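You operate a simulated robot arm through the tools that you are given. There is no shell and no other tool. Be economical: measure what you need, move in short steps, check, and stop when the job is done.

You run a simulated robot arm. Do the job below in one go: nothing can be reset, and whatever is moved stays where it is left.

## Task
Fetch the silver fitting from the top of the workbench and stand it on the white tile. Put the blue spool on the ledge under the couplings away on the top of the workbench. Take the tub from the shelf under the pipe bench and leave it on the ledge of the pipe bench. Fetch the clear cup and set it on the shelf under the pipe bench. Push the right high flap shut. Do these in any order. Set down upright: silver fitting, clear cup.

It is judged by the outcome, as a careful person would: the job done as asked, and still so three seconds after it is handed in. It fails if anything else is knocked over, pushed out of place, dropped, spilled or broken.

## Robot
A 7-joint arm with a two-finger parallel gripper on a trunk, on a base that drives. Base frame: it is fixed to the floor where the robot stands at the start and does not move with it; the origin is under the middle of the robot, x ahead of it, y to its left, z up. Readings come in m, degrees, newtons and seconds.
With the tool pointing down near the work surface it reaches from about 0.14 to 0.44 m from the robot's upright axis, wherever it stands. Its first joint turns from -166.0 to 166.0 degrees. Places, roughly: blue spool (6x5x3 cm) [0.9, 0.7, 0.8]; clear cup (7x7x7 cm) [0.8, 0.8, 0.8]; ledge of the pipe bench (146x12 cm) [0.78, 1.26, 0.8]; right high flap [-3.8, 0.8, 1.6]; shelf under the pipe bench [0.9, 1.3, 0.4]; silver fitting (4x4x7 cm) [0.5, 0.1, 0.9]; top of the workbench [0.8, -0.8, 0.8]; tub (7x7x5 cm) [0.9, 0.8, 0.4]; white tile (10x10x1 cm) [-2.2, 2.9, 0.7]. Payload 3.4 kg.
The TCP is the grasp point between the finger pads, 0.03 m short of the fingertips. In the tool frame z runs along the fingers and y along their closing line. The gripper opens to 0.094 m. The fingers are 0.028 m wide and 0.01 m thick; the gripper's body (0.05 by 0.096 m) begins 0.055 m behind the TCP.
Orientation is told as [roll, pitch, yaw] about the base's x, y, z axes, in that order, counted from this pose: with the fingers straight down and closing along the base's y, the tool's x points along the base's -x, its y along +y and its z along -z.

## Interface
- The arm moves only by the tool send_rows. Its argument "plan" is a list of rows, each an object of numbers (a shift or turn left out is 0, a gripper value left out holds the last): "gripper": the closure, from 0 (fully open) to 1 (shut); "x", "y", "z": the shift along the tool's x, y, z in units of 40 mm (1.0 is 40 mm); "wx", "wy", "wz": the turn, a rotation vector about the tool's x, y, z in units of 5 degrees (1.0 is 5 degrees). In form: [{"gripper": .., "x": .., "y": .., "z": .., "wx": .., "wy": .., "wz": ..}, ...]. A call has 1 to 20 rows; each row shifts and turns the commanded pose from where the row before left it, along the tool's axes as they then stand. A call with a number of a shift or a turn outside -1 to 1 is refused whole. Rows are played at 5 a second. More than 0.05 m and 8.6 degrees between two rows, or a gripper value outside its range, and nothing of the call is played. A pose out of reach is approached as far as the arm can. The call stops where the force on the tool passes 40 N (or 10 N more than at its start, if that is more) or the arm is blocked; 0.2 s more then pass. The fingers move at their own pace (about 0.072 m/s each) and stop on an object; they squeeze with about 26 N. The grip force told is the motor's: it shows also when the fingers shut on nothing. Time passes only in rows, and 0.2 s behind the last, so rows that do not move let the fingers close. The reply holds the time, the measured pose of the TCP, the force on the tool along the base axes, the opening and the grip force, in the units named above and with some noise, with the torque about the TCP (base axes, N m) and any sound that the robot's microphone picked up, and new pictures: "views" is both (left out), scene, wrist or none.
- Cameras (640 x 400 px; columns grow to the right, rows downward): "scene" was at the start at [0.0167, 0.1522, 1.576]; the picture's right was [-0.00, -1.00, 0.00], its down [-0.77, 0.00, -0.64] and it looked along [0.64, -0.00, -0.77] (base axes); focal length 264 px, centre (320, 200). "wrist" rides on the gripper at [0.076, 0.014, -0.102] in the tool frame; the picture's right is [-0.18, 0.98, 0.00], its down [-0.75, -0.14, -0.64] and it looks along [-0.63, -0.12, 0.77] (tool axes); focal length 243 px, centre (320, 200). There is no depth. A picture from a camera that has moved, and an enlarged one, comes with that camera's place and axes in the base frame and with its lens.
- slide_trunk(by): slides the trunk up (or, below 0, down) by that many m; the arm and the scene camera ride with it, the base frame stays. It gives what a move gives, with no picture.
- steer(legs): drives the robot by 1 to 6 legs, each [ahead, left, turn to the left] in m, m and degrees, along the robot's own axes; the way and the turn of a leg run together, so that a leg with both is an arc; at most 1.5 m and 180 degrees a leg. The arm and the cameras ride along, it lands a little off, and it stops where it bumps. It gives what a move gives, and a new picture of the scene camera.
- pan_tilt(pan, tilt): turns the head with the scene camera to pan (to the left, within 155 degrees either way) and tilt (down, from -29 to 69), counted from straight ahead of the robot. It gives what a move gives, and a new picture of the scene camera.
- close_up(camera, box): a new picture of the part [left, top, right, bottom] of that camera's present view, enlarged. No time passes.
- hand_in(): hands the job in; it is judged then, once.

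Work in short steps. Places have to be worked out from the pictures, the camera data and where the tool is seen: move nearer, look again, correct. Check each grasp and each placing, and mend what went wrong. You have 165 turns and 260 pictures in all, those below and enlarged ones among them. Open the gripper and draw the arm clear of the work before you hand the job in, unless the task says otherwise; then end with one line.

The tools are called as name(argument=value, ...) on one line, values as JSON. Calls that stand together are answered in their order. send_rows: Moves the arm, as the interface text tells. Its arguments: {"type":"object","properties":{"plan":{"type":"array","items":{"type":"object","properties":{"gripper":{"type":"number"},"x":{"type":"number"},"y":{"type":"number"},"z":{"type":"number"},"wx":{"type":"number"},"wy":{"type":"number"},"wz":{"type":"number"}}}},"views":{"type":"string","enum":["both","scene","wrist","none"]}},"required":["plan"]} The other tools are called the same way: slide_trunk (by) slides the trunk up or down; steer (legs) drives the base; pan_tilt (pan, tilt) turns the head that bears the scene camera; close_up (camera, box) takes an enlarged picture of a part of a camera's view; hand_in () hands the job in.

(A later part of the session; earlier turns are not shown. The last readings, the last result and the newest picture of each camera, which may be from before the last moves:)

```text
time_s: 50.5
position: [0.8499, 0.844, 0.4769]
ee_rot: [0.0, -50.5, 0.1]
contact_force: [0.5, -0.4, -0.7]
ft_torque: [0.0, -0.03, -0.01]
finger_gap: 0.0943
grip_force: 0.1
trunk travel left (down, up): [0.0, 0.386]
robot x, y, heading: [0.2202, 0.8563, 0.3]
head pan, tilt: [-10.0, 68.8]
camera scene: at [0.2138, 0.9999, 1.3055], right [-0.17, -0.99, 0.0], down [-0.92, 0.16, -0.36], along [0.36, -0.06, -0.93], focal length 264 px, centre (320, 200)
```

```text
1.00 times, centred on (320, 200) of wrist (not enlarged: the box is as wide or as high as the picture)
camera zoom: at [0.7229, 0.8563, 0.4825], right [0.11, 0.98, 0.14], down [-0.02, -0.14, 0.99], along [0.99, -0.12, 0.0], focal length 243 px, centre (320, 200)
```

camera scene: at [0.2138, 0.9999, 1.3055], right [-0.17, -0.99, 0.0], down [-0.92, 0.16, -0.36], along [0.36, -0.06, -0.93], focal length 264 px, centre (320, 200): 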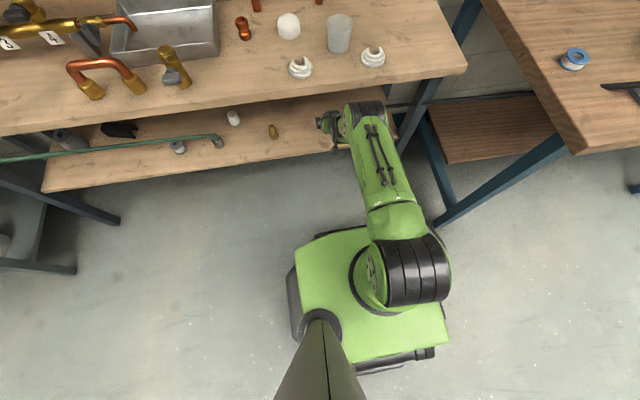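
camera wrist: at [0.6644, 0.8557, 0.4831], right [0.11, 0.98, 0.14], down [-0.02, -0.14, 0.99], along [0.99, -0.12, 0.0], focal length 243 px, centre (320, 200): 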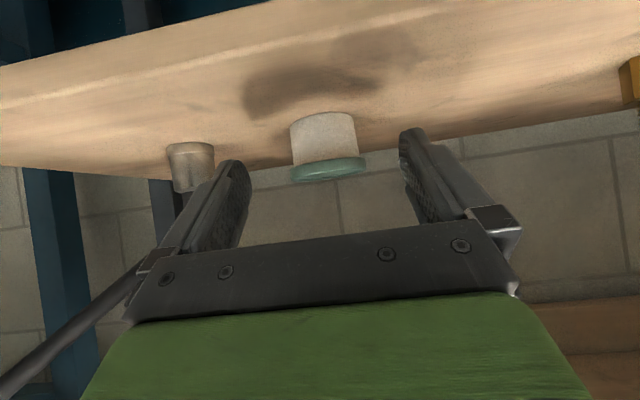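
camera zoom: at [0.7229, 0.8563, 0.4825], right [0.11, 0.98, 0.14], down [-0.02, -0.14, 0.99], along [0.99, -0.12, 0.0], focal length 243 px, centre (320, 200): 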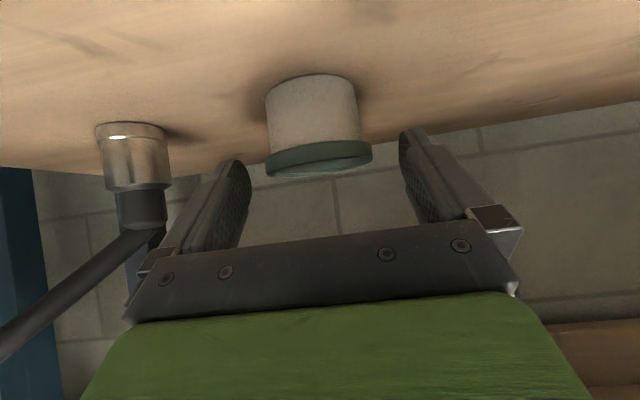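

Tub centre ≈ (0.873, 0.8415), fingers on both sides. Advance 2 cm, down 2 cm, and close.

send_rows(plan=[{"z": 0.38, "y": -0.06}, {"z": 0.38}, {}, {"gripper": 0.7}, {}, {}, {}], views="wrist")

```text
time_s: 52.1
position: [0.8734, 0.8407, 0.4589]
ee_rot: [0.0, -50.7, 0.3]
contact_force: [1.1, 1.0, 2.6]
ft_torque: [-0.05, -0.02, 0.08]
finger_gap: 0.0643
grip_force: 26.1
trunk travel left (down, up): [0.0, 0.386]
robot x, y, heading: [0.2223, 0.8589, -0.2]
head pan, tilt: [-10.0, 68.8]
camera wrist: at [0.7466, 0.8543, 0.4637], right [0.11, 0.98, 0.14], down [-0.02, -0.14, 0.99], along [0.99, -0.12, 0.0], focal length 243 px, centre (320, 200)
```

wrist: 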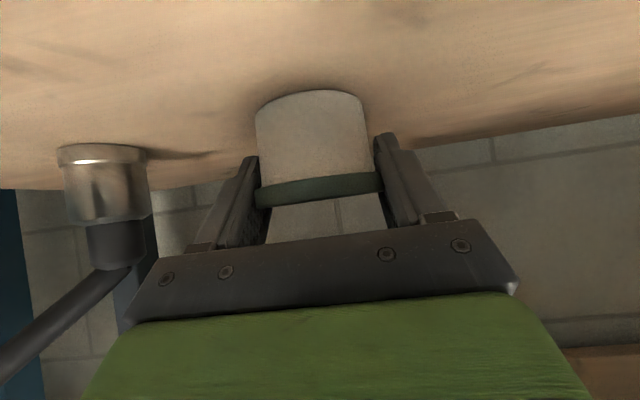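

Gripped (6.4 cm). Lift 4 cm and check, then back out.

send_rows(plan=[{"x": -0.386, "z": -0.318}, {"x": -0.386, "z": -0.318}, {}], views="wrist")

steer(legs=[[-0.3, 0, 0]])

```text
time_s: 53.0
position: [0.8713, 0.8416, 0.4966]
ee_rot: [-0.1, -50.4, 0.2]
contact_force: [0.7, 0.2, -1.2]
ft_torque: [0.0, -0.01, 0.0]
finger_gap: 0.0647
grip_force: 25.7
trunk travel left (down, up): [0.0, 0.386]
robot x, y, heading: [0.2188, 0.8568, 0.1]
head pan, tilt: [-10.0, 68.8]
camera wrist: at [0.7461, 0.8543, 0.5028], right [0.11, 0.98, 0.14], down [-0.02, -0.14, 0.99], along [0.99, -0.12, 0.0], focal length 243 px, centre (320, 200)
```

wrist: 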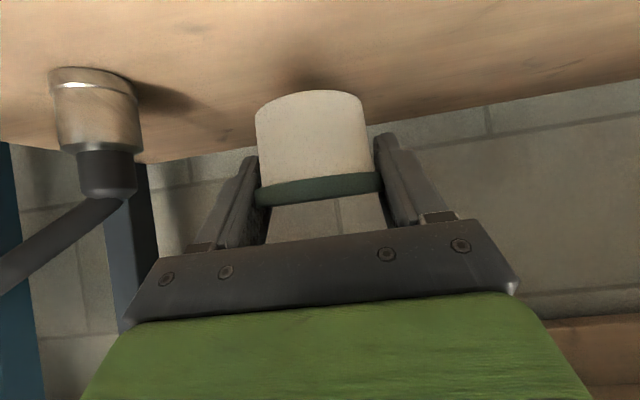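

```text
time_s: 55.0
position: [0.5704, 0.8408, 0.4984]
ee_rot: [0.0, -50.4, 0.2]
contact_force: [0.3, -0.7, -1.3]
ft_torque: [-0.01, 0.03, -0.01]
finger_gap: 0.0649
grip_force: 25.8
trunk travel left (down, up): [0.0, 0.386]
robot x, y, heading: [-0.0816, 0.8585, -0.0]
head pan, tilt: [-10.0, 68.8]
camera scene: at [-0.0888, 0.9993, 1.3055], right [-0.17, -0.99, 0.0], down [-0.92, 0.16, -0.36], along [0.36, -0.06, -0.93], focal length 264 px, centre (320, 200)
```

scene: 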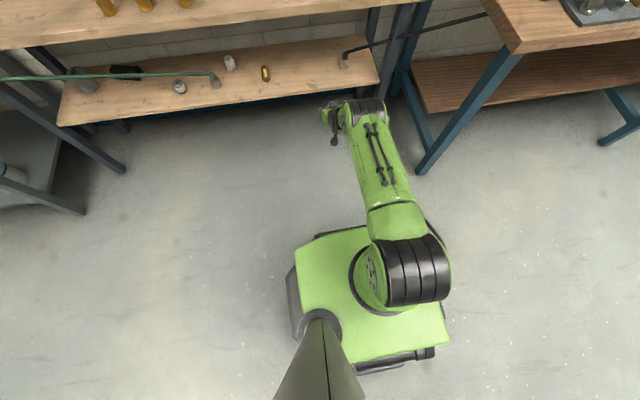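

Tub is held and out. I raise the trunk fully, then move left to y≈1.10 and drive towards the ledge.

slide_trunk(by=0.386)

steer(legs=[[0, 0.26, 0]])

pan_tilt(pan=0, tilt=50)

```text
time_s: 58.7
position: [0.5702, 0.8411, 0.8814]
ee_rot: [0.1, -50.5, 0.1]
contact_force: [-0.1, -0.4, -2.0]
ft_torque: [-0.02, -0.02, 0.0]
finger_gap: 0.0648
grip_force: 25.8
trunk travel left (down, up): [-0.386, 0.0]
robot x, y, heading: [-0.0838, 0.8539, 0.1]
head pan, tilt: [-10.0, 68.8]
```

```text
time_s: 60.6
position: [0.5702, 1.1001, 0.8808]
ee_rot: [0.0, -50.5, 0.2]
contact_force: [0.1, -0.1, -1.8]
ft_torque: [-0.02, -0.01, 0.01]
finger_gap: 0.0646
grip_force: 25.6
trunk travel left (down, up): [-0.386, 0.0]
robot x, y, heading: [-0.0862, 1.118, 0.0]
head pan, tilt: [-10.0, 68.8]
camera scene: at [-0.0891, 1.2595, 1.6899], right [-0.17, -0.99, 0.0], down [-0.92, 0.16, -0.36], along [0.36, -0.06, -0.93], focal length 264 px, centre (320, 200)
```

scene: 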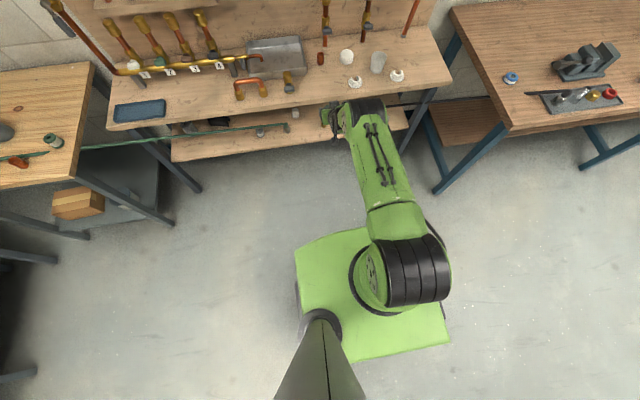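

```text
time_s: 61.4
position: [0.5703, 1.099, 0.8831]
ee_rot: [0.0, -50.4, 0.3]
contact_force: [0.1, 0.0, -1.3]
ft_torque: [0.0, 0.02, -0.02]
finger_gap: 0.0646
grip_force: 25.7
trunk travel left (down, up): [-0.386, 0.0]
robot x, y, heading: [-0.0816, 1.1167, 0.2]
head pan, tilt: [0.0, 50.0]
camera scene: at [-0.0673, 1.2678, 1.7119], right [0.0, -1.0, 0.0], down [-0.77, 0.0, -0.64], along [0.64, 0.0, -0.77], focal length 264 px, centre (320, 200)
```

scene: 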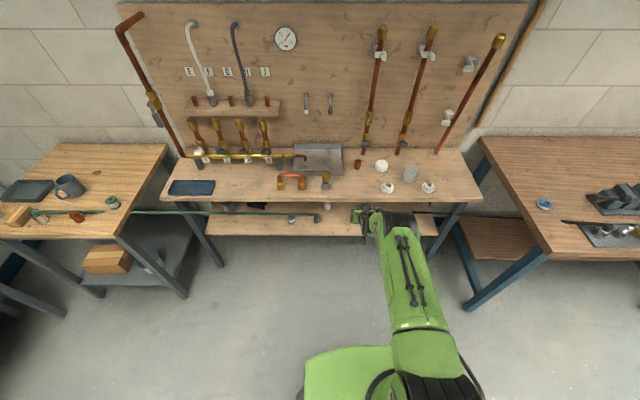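

y≈1.10 lies free between the white ring (0.956) and the valve (1.24). Drive ahead 0.2 over the ledge.

steer(legs=[[0.205, 0, 0]])

close_up(camera="wrist", box=[0, 0, 640, 400])

```text
time_s: 63.0
position: [0.7767, 1.1006, 0.8822]
ee_rot: [0.0, -50.5, 0.2]
contact_force: [0.3, -0.7, -1.5]
ft_torque: [0.0, 0.0, -0.01]
finger_gap: 0.0647
grip_force: 25.7
trunk travel left (down, up): [-0.386, 0.0]
robot x, y, heading: [0.125, 1.1171, 0.1]
head pan, tilt: [0.0, 50.0]
camera scene: at [0.1401, 1.2686, 1.7119], right [0.0, -1.0, 0.0], down [-0.77, 0.0, -0.64], along [0.64, 0.0, -0.77], focal length 264 px, centre (320, 200)
```

scene: 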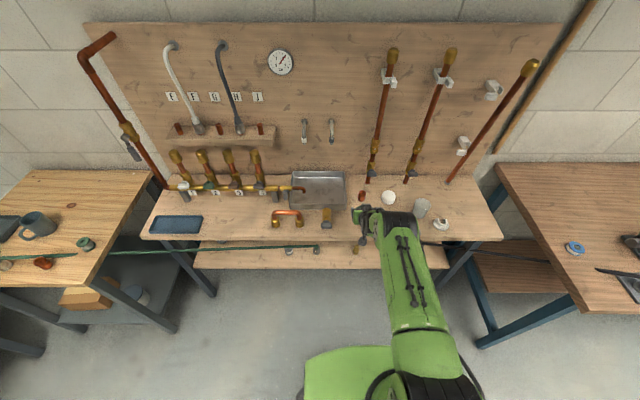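

```text
1.00 times, centred on (320, 200) of wrist (not enlarged: the box is as wide or as high as the picture)
camera zoom: at [0.6502, 1.1129, 0.8868], right [0.11, 0.98, 0.14], down [-0.02, -0.14, 0.99], along [0.99, -0.12, 0.0], focal length 243 px, centre (320, 200)
```

zoom: 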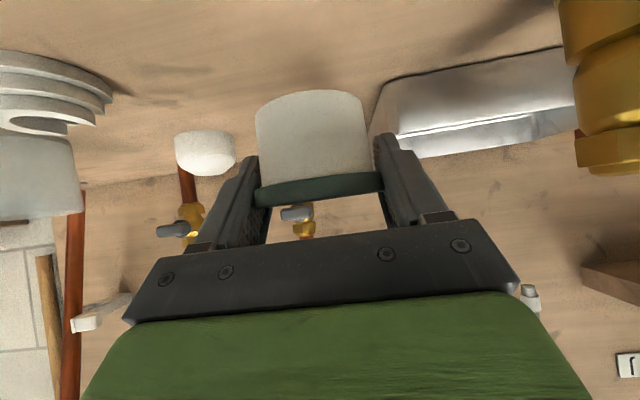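

Free spot beneath. Lower 3 cm, then feel for the surface.

send_rows(plan=[{"x": 0.29, "z": 0.24}, {"x": 0.29, "z": 0.24}, {}], views="none")

send_rows(plan=[{"x": 0.058, "z": 0.048}, {"x": 0.058, "z": 0.048}, {}], views="wrist")

```text
time_s: 63.8
position: [0.776, 1.0992, 0.8518]
ee_rot: [0.0, -50.5, 0.1]
contact_force: [-0.2, 0.9, -0.3]
ft_torque: [0.03, -0.01, -0.01]
finger_gap: 0.0647
grip_force: 26.3
trunk travel left (down, up): [-0.386, 0.0]
robot x, y, heading: [0.122, 1.1165, 0.1]
head pan, tilt: [0.0, 50.0]
```

```text
time_s: 64.6
position: [0.7768, 1.0997, 0.8453]
ee_rot: [0.1, -50.5, 0.2]
contact_force: [-0.7, 0.2, -1.4]
ft_torque: [-0.02, -0.01, -0.01]
finger_gap: 0.0648
grip_force: 26.0
trunk travel left (down, up): [-0.386, 0.0]
robot x, y, heading: [0.1233, 1.1154, 0.1]
head pan, tilt: [0.0, 50.0]
camera wrist: at [0.6496, 1.1128, 0.8509], right [0.11, 0.98, 0.14], down [-0.02, -0.14, 0.99], along [0.99, -0.12, 0.0], focal length 243 px, centre (320, 200)
```

wrist: 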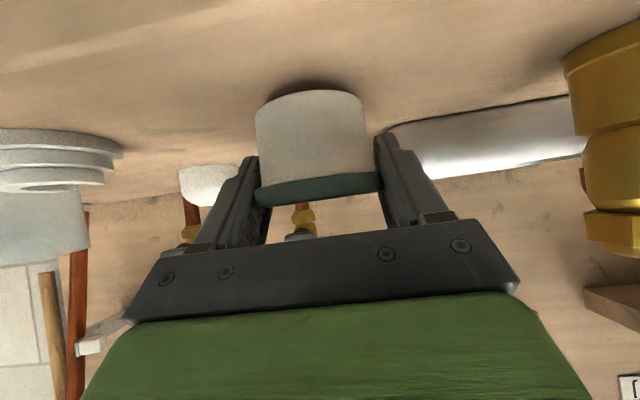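

Still slightly above; keep lowering in 2–3 mm steps until force rises.

send_rows(plan=[{"x": 0.04, "z": 0.033}, {"x": 0.04, "z": 0.033}, {}], views="none")

send_rows(plan=[{"x": 0.03, "z": 0.024}, {}], views="none")

send_rows(plan=[{"x": 0.03, "z": 0.024}, {}], views="wrist")

```text
time_s: 65.4
position: [0.7768, 1.0994, 0.8422]
ee_rot: [0.0, -50.5, 0.1]
contact_force: [-0.7, -0.4, -1.3]
ft_torque: [-0.01, -0.04, -0.02]
finger_gap: 0.0646
grip_force: 26.0
trunk travel left (down, up): [-0.386, 0.0]
robot x, y, heading: [0.1219, 1.1168, -0.0]
head pan, tilt: [0.0, 50.0]
```

```text
time_s: 66.0
position: [0.7765, 1.0998, 0.8407]
ee_rot: [0.0, -50.5, 0.1]
contact_force: [0.3, 0.1, -1.5]
ft_torque: [-0.03, -0.04, -0.02]
finger_gap: 0.0646
grip_force: 25.5
trunk travel left (down, up): [-0.386, 0.0]
robot x, y, heading: [0.1199, 1.1154, 0.1]
head pan, tilt: [0.0, 50.0]
```

```text
time_s: 66.6
position: [0.7754, 1.1016, 0.8387]
ee_rot: [0.0, -50.5, 0.0]
contact_force: [-0.2, -0.6, -1.0]
ft_torque: [-0.01, -0.01, -0.02]
finger_gap: 0.0648
grip_force: 25.7
trunk travel left (down, up): [-0.386, 0.0]
robot x, y, heading: [0.1211, 1.1191, 0.2]
head pan, tilt: [0.0, 50.0]
camera wrist: at [0.6497, 1.113, 0.844], right [0.11, 0.98, 0.14], down [-0.02, -0.14, 0.99], along [0.99, -0.12, 0.0], focal length 243 px, centre (320, 200)
```

wrist: 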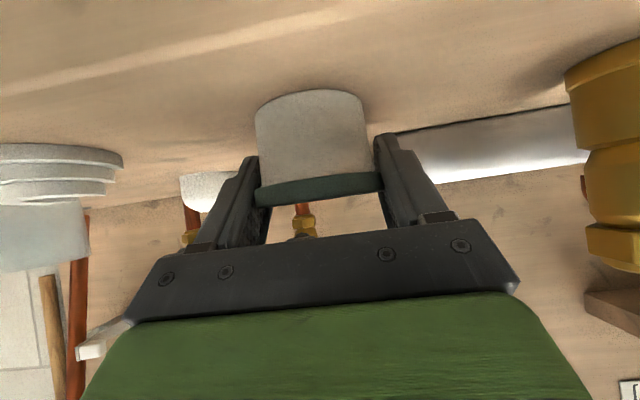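

Still no contact; continue in 2 mm steps.

send_rows(plan=[{"x": 0.04, "z": 0.033}, {}, {"x": 0.04, "z": 0.033}, {}], views="none")

send_rows(plan=[{"x": 0.04, "z": 0.033}, {}], views="wrist")

```text
time_s: 67.6
position: [0.7761, 1.1003, 0.8386]
ee_rot: [-0.1, -50.9, 0.2]
contact_force: [-0.3, -1.1, 21.6]
ft_torque: [-0.04, 0.32, -0.03]
finger_gap: 0.0648
grip_force: 25.7
trunk travel left (down, up): [-0.386, 0.0]
robot x, y, heading: [0.123, 1.1141, 0.4]
head pan, tilt: [0.0, 50.0]
```

```text
time_s: 68.2
position: [0.7771, 1.0999, 0.837]
ee_rot: [0.0, -51.3, 0.2]
contact_force: [2.2, 0.4, 29.5]
ft_torque: [-0.02, 0.15, 0.01]
finger_gap: 0.0646
grip_force: 25.9
trunk travel left (down, up): [-0.386, 0.0]
robot x, y, heading: [0.1251, 1.115, 0.4]
head pan, tilt: [0.0, 50.0]
camera wrist: at [0.6503, 1.113, 0.8417], right [0.11, 0.98, 0.14], down [-0.03, -0.14, 0.99], along [0.99, -0.12, 0.01], focal length 243 px, centre (320, 200)
```

wrist: 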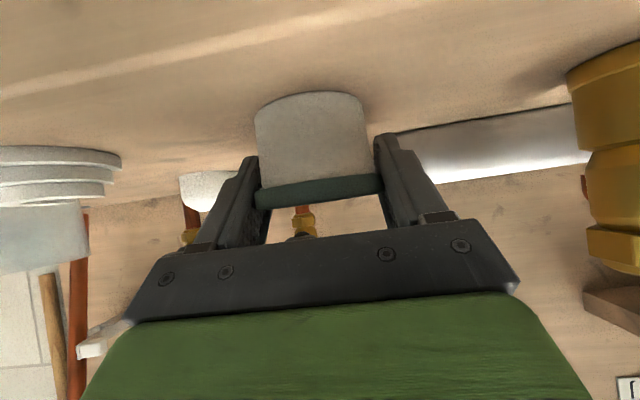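

Contact found. Ease up 3 mm, release, and retreat back and up.

send_rows(plan=[{"x": -0.06, "z": -0.05}, {"gripper": 0.15}, {}, {"gripper": 0}, {}, {"z": -0.5}, {"z": -0.8}, {"z": -0.8}, {"z": -0.8}, {}], views="wrist")

```text
time_s: 70.4
position: [0.6864, 1.0996, 0.9089]
ee_rot: [0.0, -50.5, 0.1]
contact_force: [0.6, 0.2, 0.1]
ft_torque: [0.0, 0.0, 0.03]
finger_gap: 0.0942
grip_force: 0.0
trunk travel left (down, up): [-0.386, 0.0]
robot x, y, heading: [0.1236, 1.1146, -0.1]
head pan, tilt: [0.0, 50.0]
camera wrist: at [0.5602, 1.1126, 0.915], right [0.11, 0.98, 0.14], down [-0.02, -0.14, 0.99], along [0.99, -0.12, 0.0], focal length 243 px, centre (320, 200)
```

wrist: 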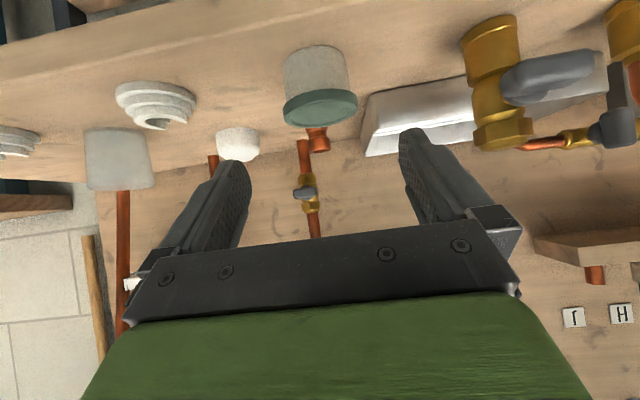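

The tub stands on the ledge. Now move right to line up with the cup at y≈0.842.

steer(legs=[[0, -0.258, 0]])

send_rows(plan=[{"x": -0.58, "z": -0.48}, {"x": -0.58, "z": -0.48}, {}], views="wrist")

```text
time_s: 72.3
position: [0.6862, 0.8422, 0.9094]
ee_rot: [0.1, -50.5, 0.0]
contact_force: [-0.3, -0.6, 0.2]
ft_torque: [-0.03, -0.01, 0.01]
finger_gap: 0.0943
grip_force: 0.0
trunk travel left (down, up): [-0.386, 0.0]
robot x, y, heading: [0.1241, 0.8607, -0.0]
head pan, tilt: [0.0, 50.0]
camera scene: at [0.1391, 1.0105, 1.712], right [0.0, -1.0, 0.0], down [-0.77, 0.0, -0.64], along [0.64, 0.0, -0.77], focal length 264 px, centre (320, 200)
```

scene: 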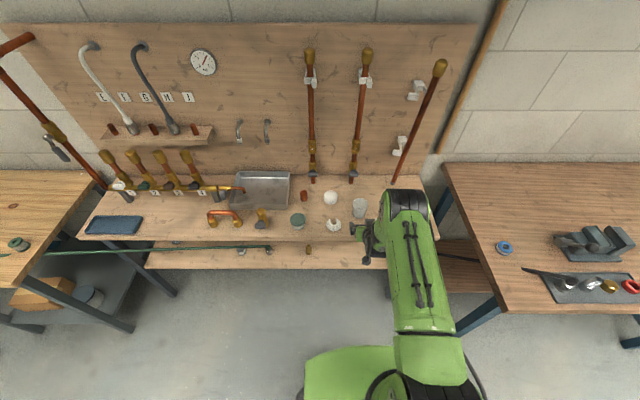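

```text
time_s: 73.1
position: [0.686, 0.8409, 0.9698]
ee_rot: [0.0, -50.5, 0.1]
contact_force: [-0.9, -1.0, -0.7]
ft_torque: [0.0, 0.01, -0.03]
finger_gap: 0.0941
grip_force: 0.1
trunk travel left (down, up): [-0.386, 0.0]
robot x, y, heading: [0.1257, 0.8576, 0.2]
head pan, tilt: [0.0, 50.0]
camera wrist: at [0.5598, 0.8546, 0.9757], right [0.12, 0.98, 0.14], down [-0.02, -0.14, 0.99], along [0.99, -0.12, 0.0], focal length 243 px, centre (320, 200)
```

wrist: 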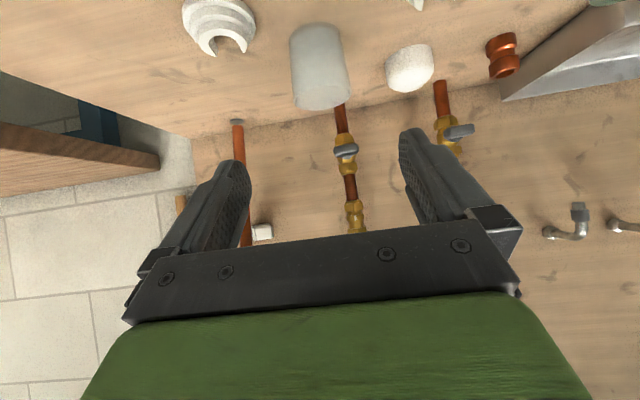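

Cup ≈ (0.83, 0.841). I draw the hand back 0.1 m and drive 0.1 ahead, so the approach line stays but reach remains.

send_rows(plan=[{"x": 0.636, "z": -0.772}, {"x": 0.636, "z": -0.772}, {"x": 0.318, "z": -0.386}, {}], views="none")

steer(legs=[[0.1, 0, 0]])

```text
time_s: 74.1
position: [0.5869, 0.8421, 0.9707]
ee_rot: [0.0, -50.5, 0.0]
contact_force: [-0.3, 0.2, 0.2]
ft_torque: [-0.01, -0.01, -0.01]
finger_gap: 0.0938
grip_force: 0.2
trunk travel left (down, up): [-0.386, 0.0]
robot x, y, heading: [0.1233, 0.8585, -0.1]
head pan, tilt: [0.0, 50.0]
```

```text
time_s: 75.2
position: [0.6872, 0.8426, 0.9697]
ee_rot: [0.1, -50.5, 0.0]
contact_force: [-0.3, 0.9, -0.6]
ft_torque: [0.02, -0.02, -0.03]
finger_gap: 0.094
grip_force: 0.0
trunk travel left (down, up): [-0.386, 0.0]
robot x, y, heading: [0.2204, 0.86, 0.3]
head pan, tilt: [0.0, 50.0]
camera scene: at [0.2396, 1.0115, 1.7119], right [0.0, -1.0, 0.0], down [-0.77, 0.0, -0.64], along [0.64, 0.0, -0.77], focal length 264 px, centre (320, 200)
```

scene: 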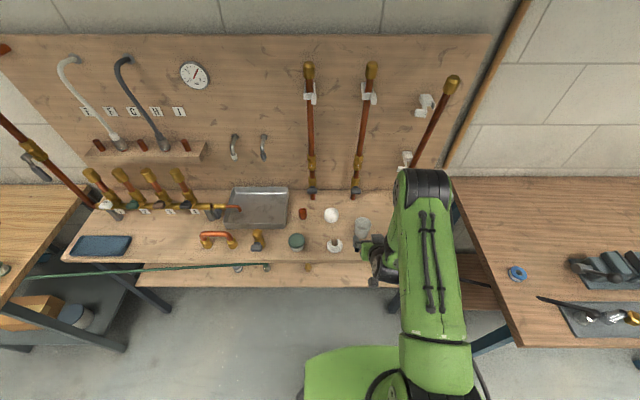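

Advance along the tool axis toward the cup, stopping short.

send_rows(plan=[{"z": 0.7}, {"z": 0.7}, {"z": 0.7}, {"z": 0.5}, {}], views="wrist")

```text
time_s: 76.4
position: [0.7672, 0.8425, 0.9046]
ee_rot: [0.1, -50.5, 0.0]
contact_force: [-0.4, -1.0, 0.1]
ft_torque: [-0.02, -0.01, -0.01]
finger_gap: 0.0942
grip_force: 0.0
trunk travel left (down, up): [-0.386, 0.0]
robot x, y, heading: [0.2172, 0.8619, -0.2]
head pan, tilt: [0.0, 50.0]
camera wrist: at [0.6401, 0.8555, 0.9092], right [0.12, 0.98, 0.14], down [-0.02, -0.14, 0.99], along [0.99, -0.12, 0.0], focal length 243 px, centre (320, 200)
```

wrist: 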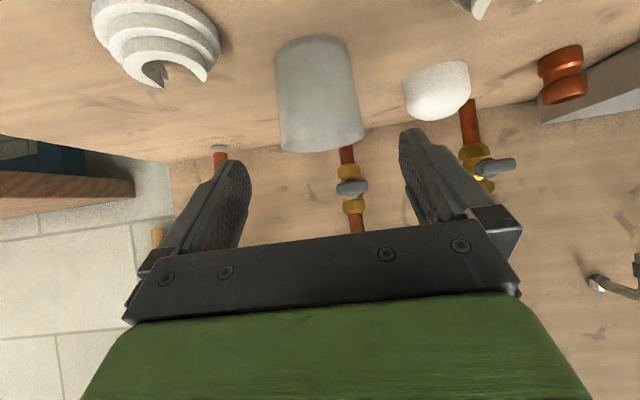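

Cup centre ≈ (0.825, 0.841). Final approach and gentle closing.

send_rows(plan=[{"x": 0.04, "z": 0.7, "y": -0.03}, {"x": 0.04, "z": 0.7}, {"x": 0.04, "z": 0.68}, {}], views="wrist")

```text
time_s: 77.4
position: [0.8279, 0.8413, 0.8468]
ee_rot: [0.0, -50.5, 0.0]
contact_force: [-0.6, -0.1, 0.3]
ft_torque: [-0.02, 0.0, -0.04]
finger_gap: 0.0942
grip_force: 0.1
trunk travel left (down, up): [-0.386, 0.0]
robot x, y, heading: [0.2237, 0.8601, -0.0]
head pan, tilt: [0.0, 50.0]
camera wrist: at [0.7017, 0.8538, 0.8528], right [0.12, 0.98, 0.14], down [-0.02, -0.14, 0.99], along [0.99, -0.12, 0.0], focal length 243 px, centre (320, 200)
```

wrist: 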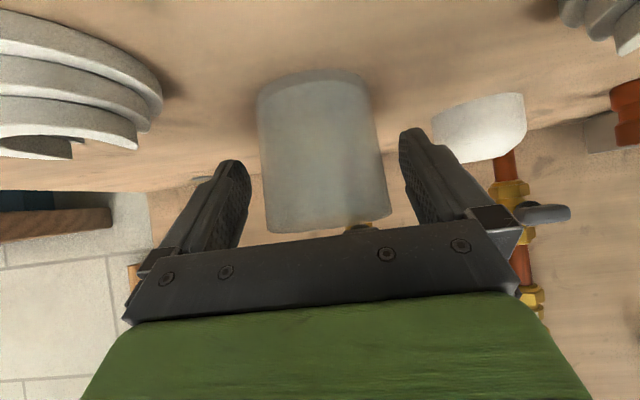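

Fingers straddle the cup. Close.

send_rows(plan=[{"gripper": 0.5}, {}, {}, {}], views="none")

send_rows(plan=[{"x": -0.386, "z": -0.318}, {"x": -0.386, "z": -0.318}, {}], views="wrist")

```text
time_s: 78.4
position: [0.8288, 0.841, 0.8475]
ee_rot: [0.1, -50.5, 0.0]
contact_force: [0.3, 0.4, 0.7]
ft_torque: [0.02, 0.0, 0.02]
finger_gap: 0.0685
grip_force: 26.1
trunk travel left (down, up): [-0.386, 0.0]
robot x, y, heading: [0.2182, 0.8564, -0.2]
head pan, tilt: [0.0, 50.0]
```

```text
time_s: 79.2
position: [0.8278, 0.8409, 0.8871]
ee_rot: [0.1, -50.5, -0.1]
contact_force: [-0.5, -0.5, -0.6]
ft_torque: [0.01, 0.03, -0.03]
finger_gap: 0.0684
grip_force: 26.0
trunk travel left (down, up): [-0.386, 0.0]
robot x, y, heading: [0.2224, 0.8606, -0.1]
head pan, tilt: [0.0, 50.0]
camera wrist: at [0.7017, 0.854, 0.8927], right [0.12, 0.98, 0.14], down [-0.02, -0.14, 0.99], along [0.99, -0.12, 0.0], focal length 243 px, centre (320, 200)
```

wrist: 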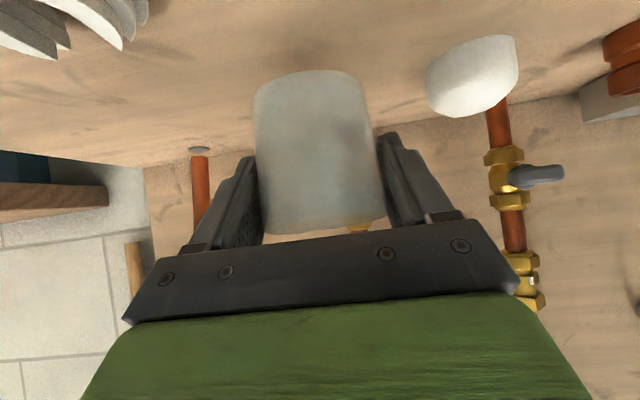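

Cup held. Raise 4 cm more, back away, then lower the trunk.

send_rows(plan=[{"x": -0.386, "z": -0.318}, {"x": -0.386, "z": -0.318}, {}], views="none")

steer(legs=[[-0.34, 0, 0]])

slide_trunk(by=-0.386)

close_up(camera="scene", box=[0, 0, 640, 400])

close_up(camera="wrist", box=[0, 0, 640, 400])

```text
time_s: 80.0
position: [0.8291, 0.841, 0.9265]
ee_rot: [0.1, -50.4, 0.0]
contact_force: [-0.2, 0.2, -0.5]
ft_torque: [0.0, -0.03, -0.02]
finger_gap: 0.0684
grip_force: 26.2
trunk travel left (down, up): [-0.386, 0.0]
robot x, y, heading: [0.2216, 0.8574, 0.1]
head pan, tilt: [0.0, 50.0]
```

```text
time_s: 82.2
position: [0.4874, 0.8409, 0.9277]
ee_rot: [0.1, -50.4, 0.0]
contact_force: [-0.3, -0.5, -0.2]
ft_torque: [0.0, 0.01, 0.0]
finger_gap: 0.0683
grip_force: 25.4
trunk travel left (down, up): [-0.386, 0.0]
robot x, y, heading: [-0.1214, 0.8595, 0.1]
head pan, tilt: [0.0, 50.0]
camera scene: at [-0.102, 1.0115, 1.7119], right [0.0, -1.0, 0.0], down [-0.77, 0.0, -0.64], along [0.64, 0.0, -0.77], focal length 264 px, centre (320, 200)
```

scene: 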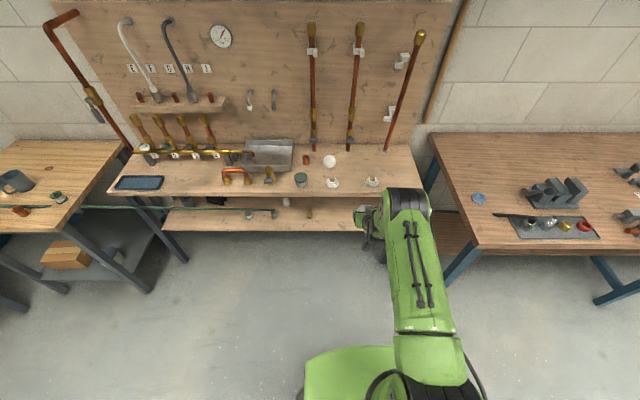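

```text
time_s: 85.9
position: [0.4863, 0.8408, 0.544]
ee_rot: [0.1, -50.5, 0.0]
contact_force: [0.4, 0.6, -0.4]
ft_torque: [-0.02, 0.03, 0.01]
finger_gap: 0.0682
grip_force: 26.1
trunk travel left (down, up): [0.0, 0.386]
robot x, y, heading: [-0.1214, 0.8602, 0.2]
head pan, tilt: [0.0, 50.0]
```

```text
1.00 times, centred on (320, 200) of scene (not enlarged: the box is as wide or as high as the picture)
camera zoom: at [-0.1013, 1.0114, 1.3274], right [0.0, -1.0, 0.0], down [-0.77, 0.0, -0.64], along [0.64, 0.0, -0.77], focal length 264 px, centre (320, 200)
```

zoom: 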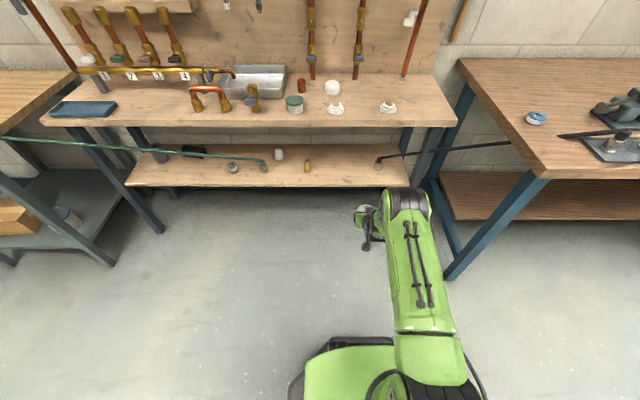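

```text
1.00 times, centred on (320, 200) of wrist (not enlarged: the box is as wide or as high as the picture)
camera zoom: at [0.3616, 0.8543, 0.5484], right [0.12, 0.98, 0.14], down [-0.02, -0.14, 0.99], along [0.99, -0.12, 0.0], focal length 243 px, centre (320, 200)
```

zoom: 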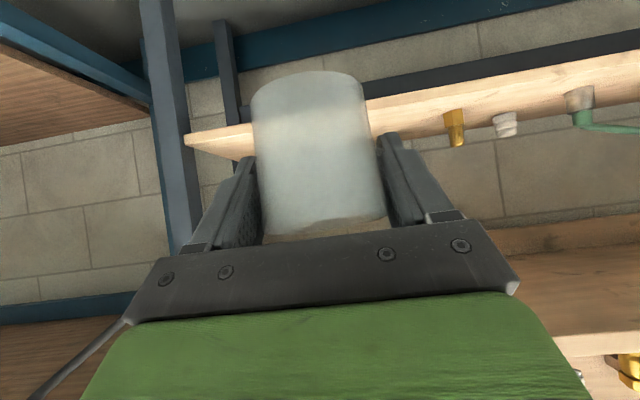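

All else undisturbed. I set the hand to z≈0.50 and drive in over the shelf, y≈0.875 between the brass piece and the elbow fitting.

send_rows(plan=[{"x": 0.17, "z": 0.58}, {"x": 0.17, "z": 0.58}, {}], views="none")

steer(legs=[[0, 0.035, 0], [0.2, 0, 0]])

close_up(camera="wrist", box=[0, 0, 640, 400])

```text
time_s: 86.7
position: [0.5155, 0.8404, 0.5029]
ee_rot: [0.0, -50.5, 0.0]
contact_force: [0.1, -0.4, -0.6]
ft_torque: [0.04, -0.03, -0.03]
finger_gap: 0.068
grip_force: 25.7
trunk travel left (down, up): [0.0, 0.386]
robot x, y, heading: [-0.1191, 0.8554, -0.1]
head pan, tilt: [0.0, 50.0]
```

```text
time_s: 88.8
position: [0.7152, 0.8733, 0.5027]
ee_rot: [0.1, -50.5, -0.1]
contact_force: [-0.1, 0.4, -0.7]
ft_torque: [-0.04, 0.02, -0.03]
finger_gap: 0.0682
grip_force: 25.5
trunk travel left (down, up): [0.0, 0.386]
robot x, y, heading: [0.0795, 0.8958, -0.1]
head pan, tilt: [0.0, 50.0]
camera scene: at [0.0984, 1.0464, 1.3274], right [0.0, -1.0, 0.0], down [-0.77, 0.0, -0.64], along [0.64, 0.0, -0.77], focal length 264 px, centre (320, 200)
```

scene: 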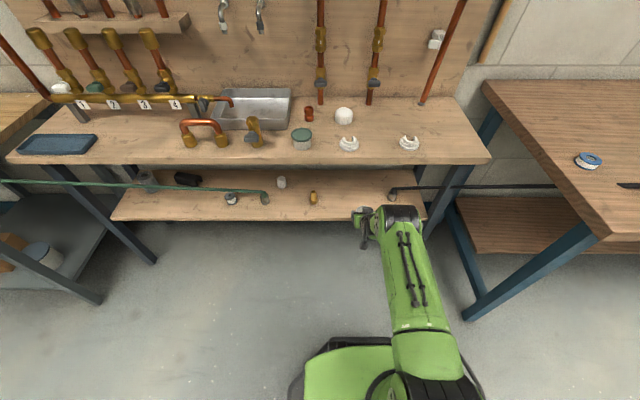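

```text
1.00 times, centred on (320, 200) of wrist (not enlarged: the box is as wide or as high as the picture)
camera zoom: at [0.588, 0.8881, 0.5081], right [0.12, 0.98, 0.14], down [-0.02, -0.14, 0.99], along [0.99, -0.12, 0.0], focal length 243 px, centre (320, 200)
```

zoom: 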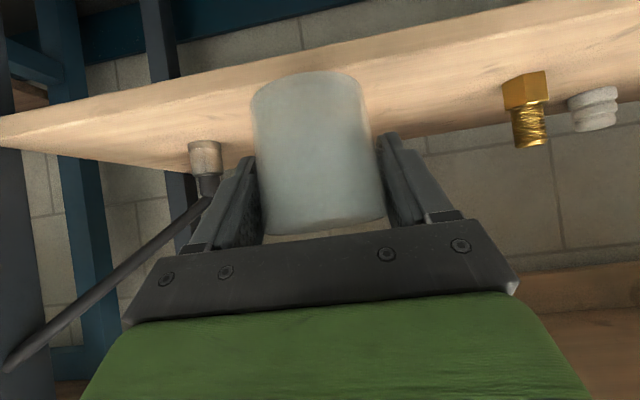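

Clear ahead. Drive 0.125 further in.

steer(legs=[[0.125, 0, 0]])

send_rows(plan=[{"x": 0.22, "z": 0.18}, {"x": 0.22, "z": 0.18}, {}], views="wrist")

```text
time_s: 90.0
position: [0.8407, 0.8744, 0.5037]
ee_rot: [0.1, -50.5, 0.0]
contact_force: [0.4, -0.4, -0.1]
ft_torque: [-0.01, 0.0, -0.03]
finger_gap: 0.068
grip_force: 26.0
trunk travel left (down, up): [0.0, 0.386]
robot x, y, heading: [0.2062, 0.8918, 0.0]
head pan, tilt: [0.0, 50.0]
camera scene: at [0.224, 1.0463, 1.3274], right [0.0, -1.0, 0.0], down [-0.77, 0.0, -0.64], along [0.64, 0.0, -0.77], focal length 264 px, centre (320, 200)
```

scene: 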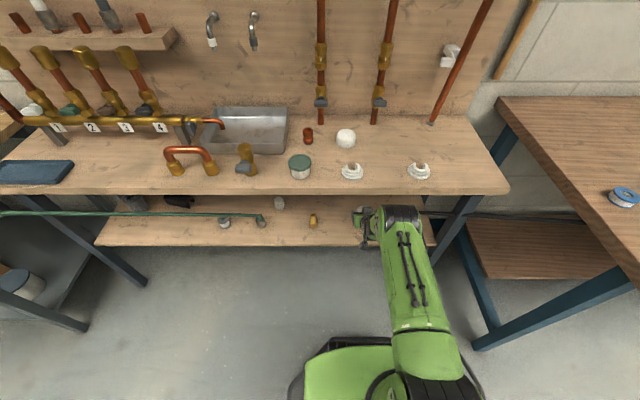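

```text
time_s: 90.8
position: [0.8396, 0.8739, 0.4792]
ee_rot: [0.0, -50.5, 0.0]
contact_force: [-0.1, -0.1, -1.6]
ft_torque: [-0.02, -0.01, -0.01]
finger_gap: 0.0684
grip_force: 25.5
trunk travel left (down, up): [0.0, 0.386]
robot x, y, heading: [0.2096, 0.8908, -0.1]
head pan, tilt: [0.0, 50.0]
camera wrist: at [0.7135, 0.8882, 0.4854], right [0.12, 0.98, 0.14], down [-0.02, -0.14, 0.99], along [0.99, -0.12, 0.0], focal length 243 px, centre (320, 200)
```

wrist: 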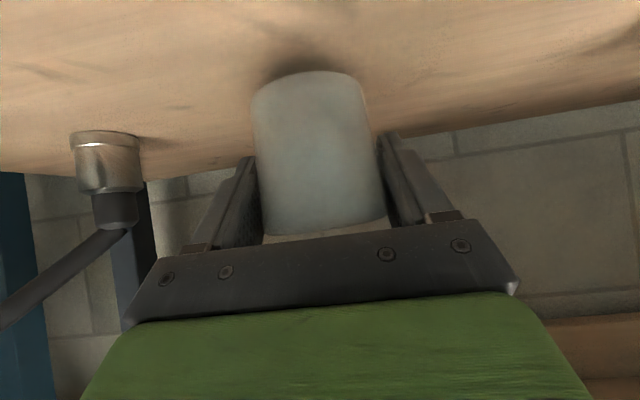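

Expected contact at TCP z ≈ 0.468. Lower 8 mm, then feel.

send_rows(plan=[{"x": 0.155, "z": 0.127}, {}], views="none")

send_rows(plan=[{"x": 0.035, "z": 0.028}, {}], views="none")

send_rows(plan=[{"x": 0.035, "z": 0.028}, {}], views="none")

```text
time_s: 91.5
position: [0.8402, 0.8753, 0.4722]
ee_rot: [0.0, -50.5, 0.0]
contact_force: [-0.1, 0.6, 0.4]
ft_torque: [0.03, -0.02, 0.02]
finger_gap: 0.068
grip_force: 25.6
trunk travel left (down, up): [0.0, 0.386]
robot x, y, heading: [0.2103, 0.8956, -0.3]
head pan, tilt: [0.0, 50.0]
```

```text
time_s: 92.0
position: [0.8405, 0.8747, 0.4697]
ee_rot: [0.1, -50.5, 0.0]
contact_force: [0.7, 0.8, -0.6]
ft_torque: [-0.02, 0.0, -0.03]
finger_gap: 0.0681
grip_force: 25.6
trunk travel left (down, up): [0.0, 0.386]
robot x, y, heading: [0.2069, 0.8949, -0.0]
head pan, tilt: [0.0, 50.0]
```

```text
time_s: 92.7
position: [0.839, 0.8758, 0.4681]
ee_rot: [-0.1, -50.4, 0.0]
contact_force: [-0.4, 0.2, -0.8]
ft_torque: [-0.03, 0.0, -0.01]
finger_gap: 0.0681
grip_force: 26.4
trunk travel left (down, up): [0.0, 0.386]
robot x, y, heading: [0.2076, 0.8932, -0.0]
head pan, tilt: [0.0, 50.0]
```

Nearly there; continue by 1.5 mm.

send_rows(plan=[{"x": 0.03, "z": 0.024}, {}], views="none")

send_rows(plan=[{"x": 0.025, "z": 0.02}, {}], views="wrist")

```text
time_s: 93.2
position: [0.8405, 0.8749, 0.4675]
ee_rot: [0.0, -50.6, 0.0]
contact_force: [-0.9, 0.0, 1.8]
ft_torque: [0.03, 0.02, 0.06]
finger_gap: 0.0682
grip_force: 26.0
trunk travel left (down, up): [0.0, 0.386]
robot x, y, heading: [0.2086, 0.8974, 0.1]
head pan, tilt: [0.0, 50.0]
```

```text
time_s: 93.8
position: [0.8398, 0.8751, 0.4666]
ee_rot: [0.1, -50.8, 0.0]
contact_force: [-0.8, -0.4, 8.3]
ft_torque: [0.26, 0.09, 0.0]
finger_gap: 0.068
grip_force: 26.1
trunk travel left (down, up): [0.0, 0.386]
robot x, y, heading: [0.2031, 0.8955, 0.0]
head pan, tilt: [0.0, 50.0]
camera wrist: at [0.7138, 0.8882, 0.4722], right [0.12, 0.98, 0.14], down [-0.02, -0.14, 0.99], along [0.99, -0.12, 0.0], focal length 243 px, centre (320, 200)
```

wrist: 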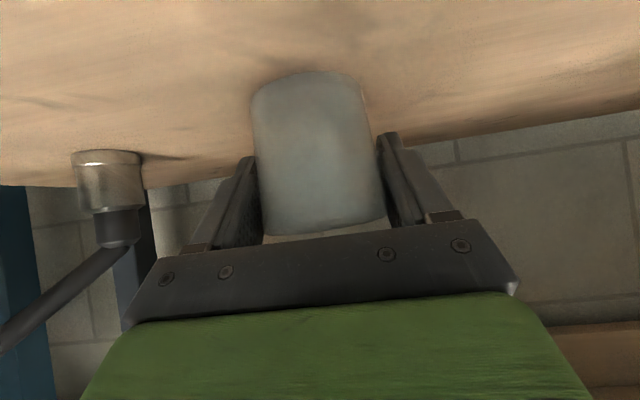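

Standing on the shelf. Release and back straight out.

send_rows(plan=[{"x": -0.02, "z": -0.016, "gripper": 0.18}, {}, {"gripper": 0}, {}, {}], views="wrist")

steer(legs=[[-0.3, 0, 0]])

close_up(camera="wrist", box=[0, 0, 640, 400])

```text
time_s: 95.0
position: [0.8392, 0.875, 0.4675]
ee_rot: [0.1, -50.5, 0.1]
contact_force: [-0.4, 0.9, 0.3]
ft_torque: [0.01, 0.06, -0.01]
finger_gap: 0.0943
grip_force: 0.2
trunk travel left (down, up): [0.0, 0.386]
robot x, y, heading: [0.2073, 0.8895, 0.1]
head pan, tilt: [0.0, 50.0]
camera wrist: at [0.7134, 0.8881, 0.4722], right [0.12, 0.98, 0.14], down [-0.02, -0.14, 0.99], along [0.99, -0.12, 0.0], focal length 243 px, centre (320, 200)
```

wrist: 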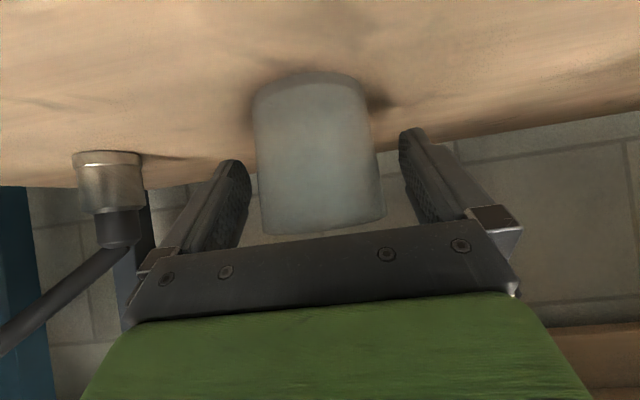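

```text
time_s: 97.1
position: [0.5373, 0.8746, 0.4663]
ee_rot: [0.0, -50.6, -0.1]
contact_force: [-0.3, -0.2, 0.3]
ft_torque: [-0.06, 0.01, 0.0]
finger_gap: 0.0942
grip_force: 0.1
trunk travel left (down, up): [0.0, 0.386]
robot x, y, heading: [-0.0952, 0.8934, -0.2]
head pan, tilt: [0.0, 50.0]
camera scene: at [-0.0781, 1.0466, 1.3274], right [0.0, -1.0, 0.0], down [-0.77, 0.0, -0.64], along [0.64, 0.0, -0.77], focal length 264 px, centre (320, 200)
```

scene: 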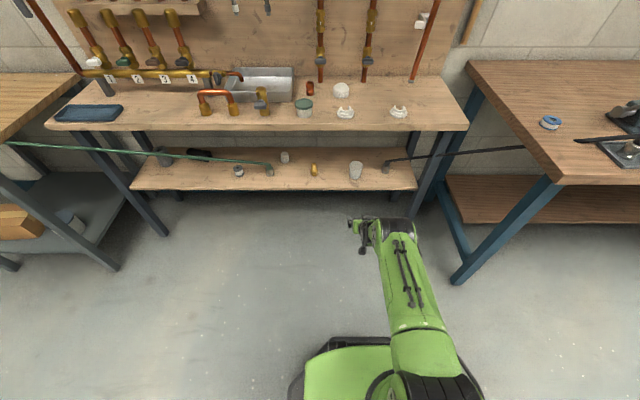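

```text
1.00 times, centred on (320, 200) of wrist (not enlarged: the box is as wide or as high as the picture)
camera zoom: at [0.4119, 0.888, 0.4723], right [0.12, 0.98, 0.14], down [-0.02, -0.14, 0.99], along [0.99, -0.12, 0.0], focal length 243 px, centre (320, 200)
```

zoom: 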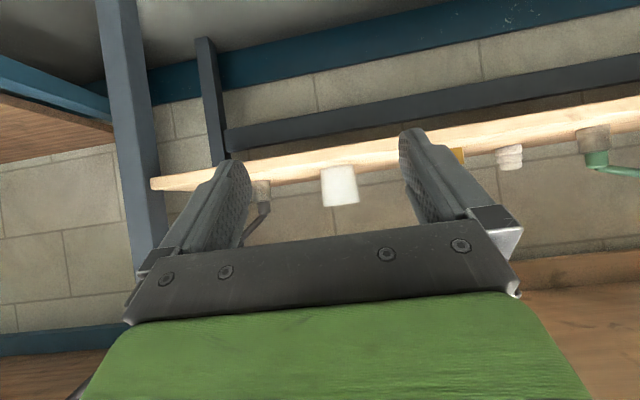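

Cup stands upright on the shelf. Now the fitting: raise the trunk and turn the tool back to straight down.

slide_trunk(by=0.3)

send_rows(plan=[{"x": -0.13, "z": -0.99}, {"x": -0.13, "z": -0.99}, {"x": -0.772, "z": -0.636}, {"x": -0.772, "z": -0.636}, {"x": -0.772, "z": -0.636}, {"x": -0.772, "z": -0.636}, {"wy": 1}, {"wy": 1}, {"wy": 1}, {"wy": 1}, {"wy": 1}, {"wy": 1}, {"wy": 1}, {"wy": 1}, {"wy": 1}, {"wy": 1}, {"wy": 0.1}, {}], views="scene")

```text
time_s: 100.1
position: [0.5385, 0.8755, 0.7646]
ee_rot: [0.0, -50.6, -0.2]
contact_force: [0.3, -0.7, 0.1]
ft_torque: [0.0, -0.01, -0.05]
finger_gap: 0.0939
grip_force: 0.2
trunk travel left (down, up): [-0.3, 0.086]
robot x, y, heading: [-0.0941, 0.8942, 0.2]
head pan, tilt: [0.0, 50.0]
```

```text
time_s: 103.9
position: [0.4836, 0.8749, 0.984]
ee_rot: [0.1, 0.0, 0.0]
contact_force: [-0.7, -0.6, -0.3]
ft_torque: [-0.02, 0.03, 0.05]
finger_gap: 0.094
grip_force: 0.1
trunk travel left (down, up): [-0.3, 0.086]
robot x, y, heading: [-0.0928, 0.8948, 0.1]
head pan, tilt: [0.0, 50.0]
camera scene: at [-0.0777, 1.0466, 1.6264], right [0.0, -1.0, 0.0], down [-0.77, 0.0, -0.64], along [0.64, 0.0, -0.77], focal length 264 px, centre (320, 200)
```

scene: 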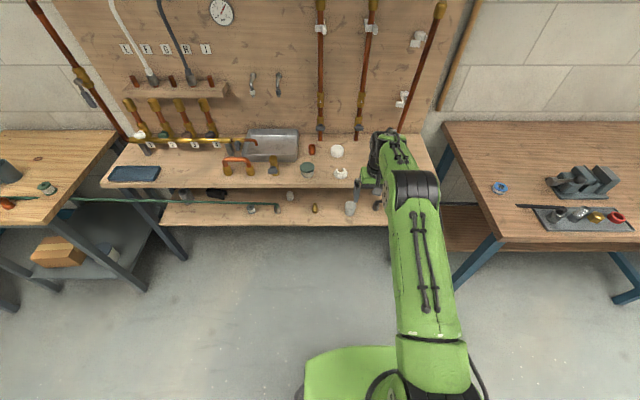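

Draw the hand in and up, then drive right to face the fitting.

send_rows(plan=[{"x": 0.8, "z": -0.5}, {"x": 0.8, "z": -0.5}, {"x": 0.8, "z": -0.5}, {"x": 0.8, "z": -0.5}, {"x": 0.8, "z": -0.5}, {}], views="none")

steer(legs=[[0, -0.74, 0]])

close_up(camera="wrist", box=[0, 0, 640, 400])

```text
time_s: 105.3
position: [0.3257, 0.8741, 1.0837]
ee_rot: [0.0, 0.0, -0.1]
contact_force: [0.5, 0.3, -0.1]
ft_torque: [0.0, 0.02, 0.0]
finger_gap: 0.094
grip_force: 0.1
trunk travel left (down, up): [-0.3, 0.086]
robot x, y, heading: [-0.0945, 0.8928, 0.1]
head pan, tilt: [0.0, 50.0]
```

```text
time_s: 109.3
position: [0.3222, 0.1334, 1.0843]
ee_rot: [0.1, 0.1, -0.1]
contact_force: [-0.5, -0.8, 0.4]
ft_torque: [0.01, 0.01, 0.0]
finger_gap: 0.0942
grip_force: 0.0
trunk travel left (down, up): [-0.3, 0.086]
robot x, y, heading: [-0.0978, 0.1515, -0.5]
head pan, tilt: [0.0, 50.0]
camera scene: at [-0.0797, 0.3057, 1.6265], right [0.0, -1.0, 0.0], down [-0.77, 0.0, -0.64], along [0.64, 0.0, -0.77], focal length 264 px, centre (320, 200)
```

scene: 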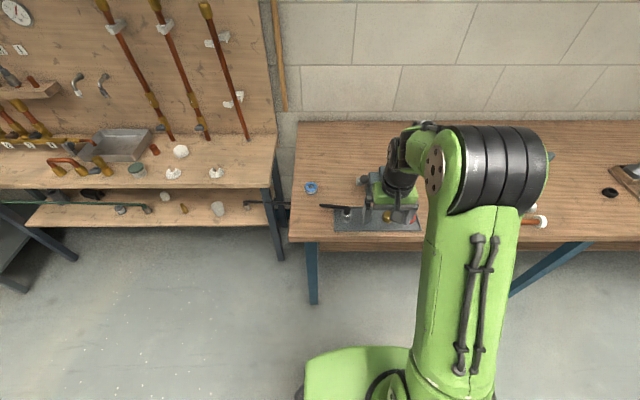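

```text
1.00 times, centred on (320, 200) of wrist (not enlarged: the box is as wide or as high as the picture)
camera zoom: at [0.2468, 0.1457, 1.1862], right [0.19, 0.98, 0.0], down [0.75, -0.14, 0.64], along [0.63, -0.12, -0.77], focal length 243 px, centre (320, 200)
```

zoom: 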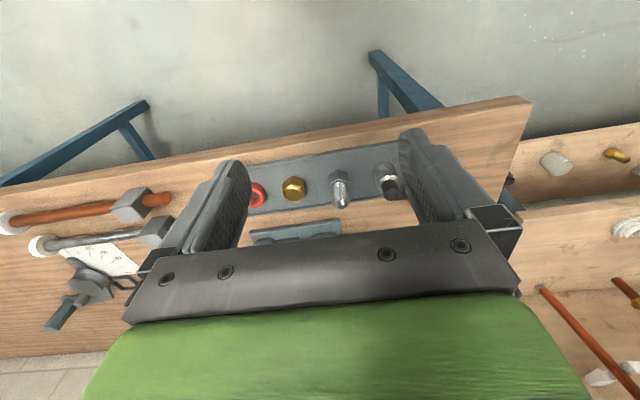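

Drive ahead 0.16 to bring the fitting under the hand.

steer(legs=[[0.16, 0, 0.5]])

close_up(camera="wrist", box=[160, 0, 480, 200])

```text
time_s: 110.7
position: [0.483, 0.1363, 1.0849]
ee_rot: [0.0, 0.1, 0.3]
contact_force: [-0.1, 0.6, 0.2]
ft_torque: [0.03, 0.0, 0.01]
finger_gap: 0.0939
grip_force: 0.1
trunk travel left (down, up): [-0.3, 0.086]
robot x, y, heading: [0.0646, 0.1514, 0.4]
head pan, tilt: [0.0, 50.0]
camera scene: at [0.0806, 0.3065, 1.6264], right [0.0, -1.0, 0.0], down [-0.77, 0.0, -0.64], along [0.64, 0.0, -0.77], focal length 264 px, centre (320, 200)
```

scene: 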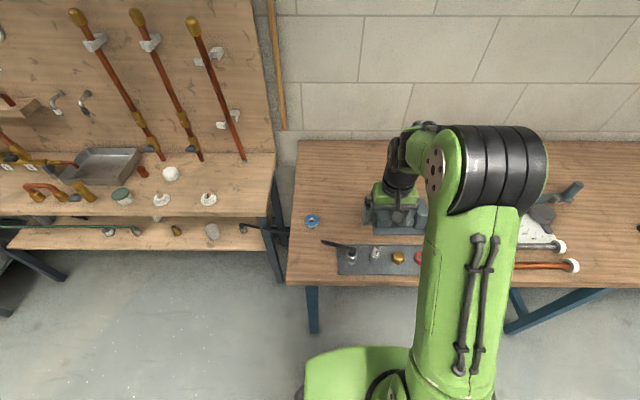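

```text
2.00 times, centred on (320, 100) of wrist
camera zoom: at [0.408, 0.1494, 1.1858], right [0.18, 0.98, 0.0], down [0.76, -0.14, 0.64], along [0.63, -0.11, -0.77], focal length 485 px, centre (320, 400)
```

zoom: 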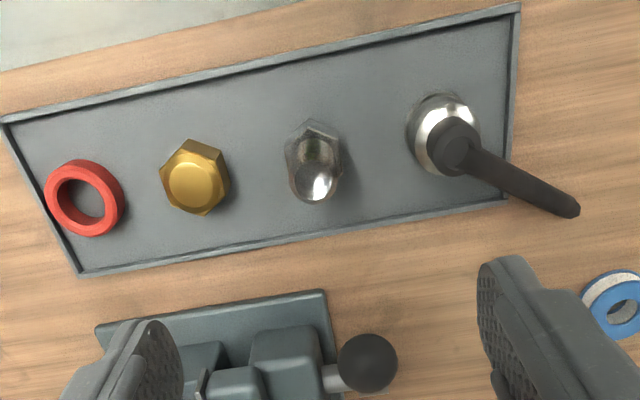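

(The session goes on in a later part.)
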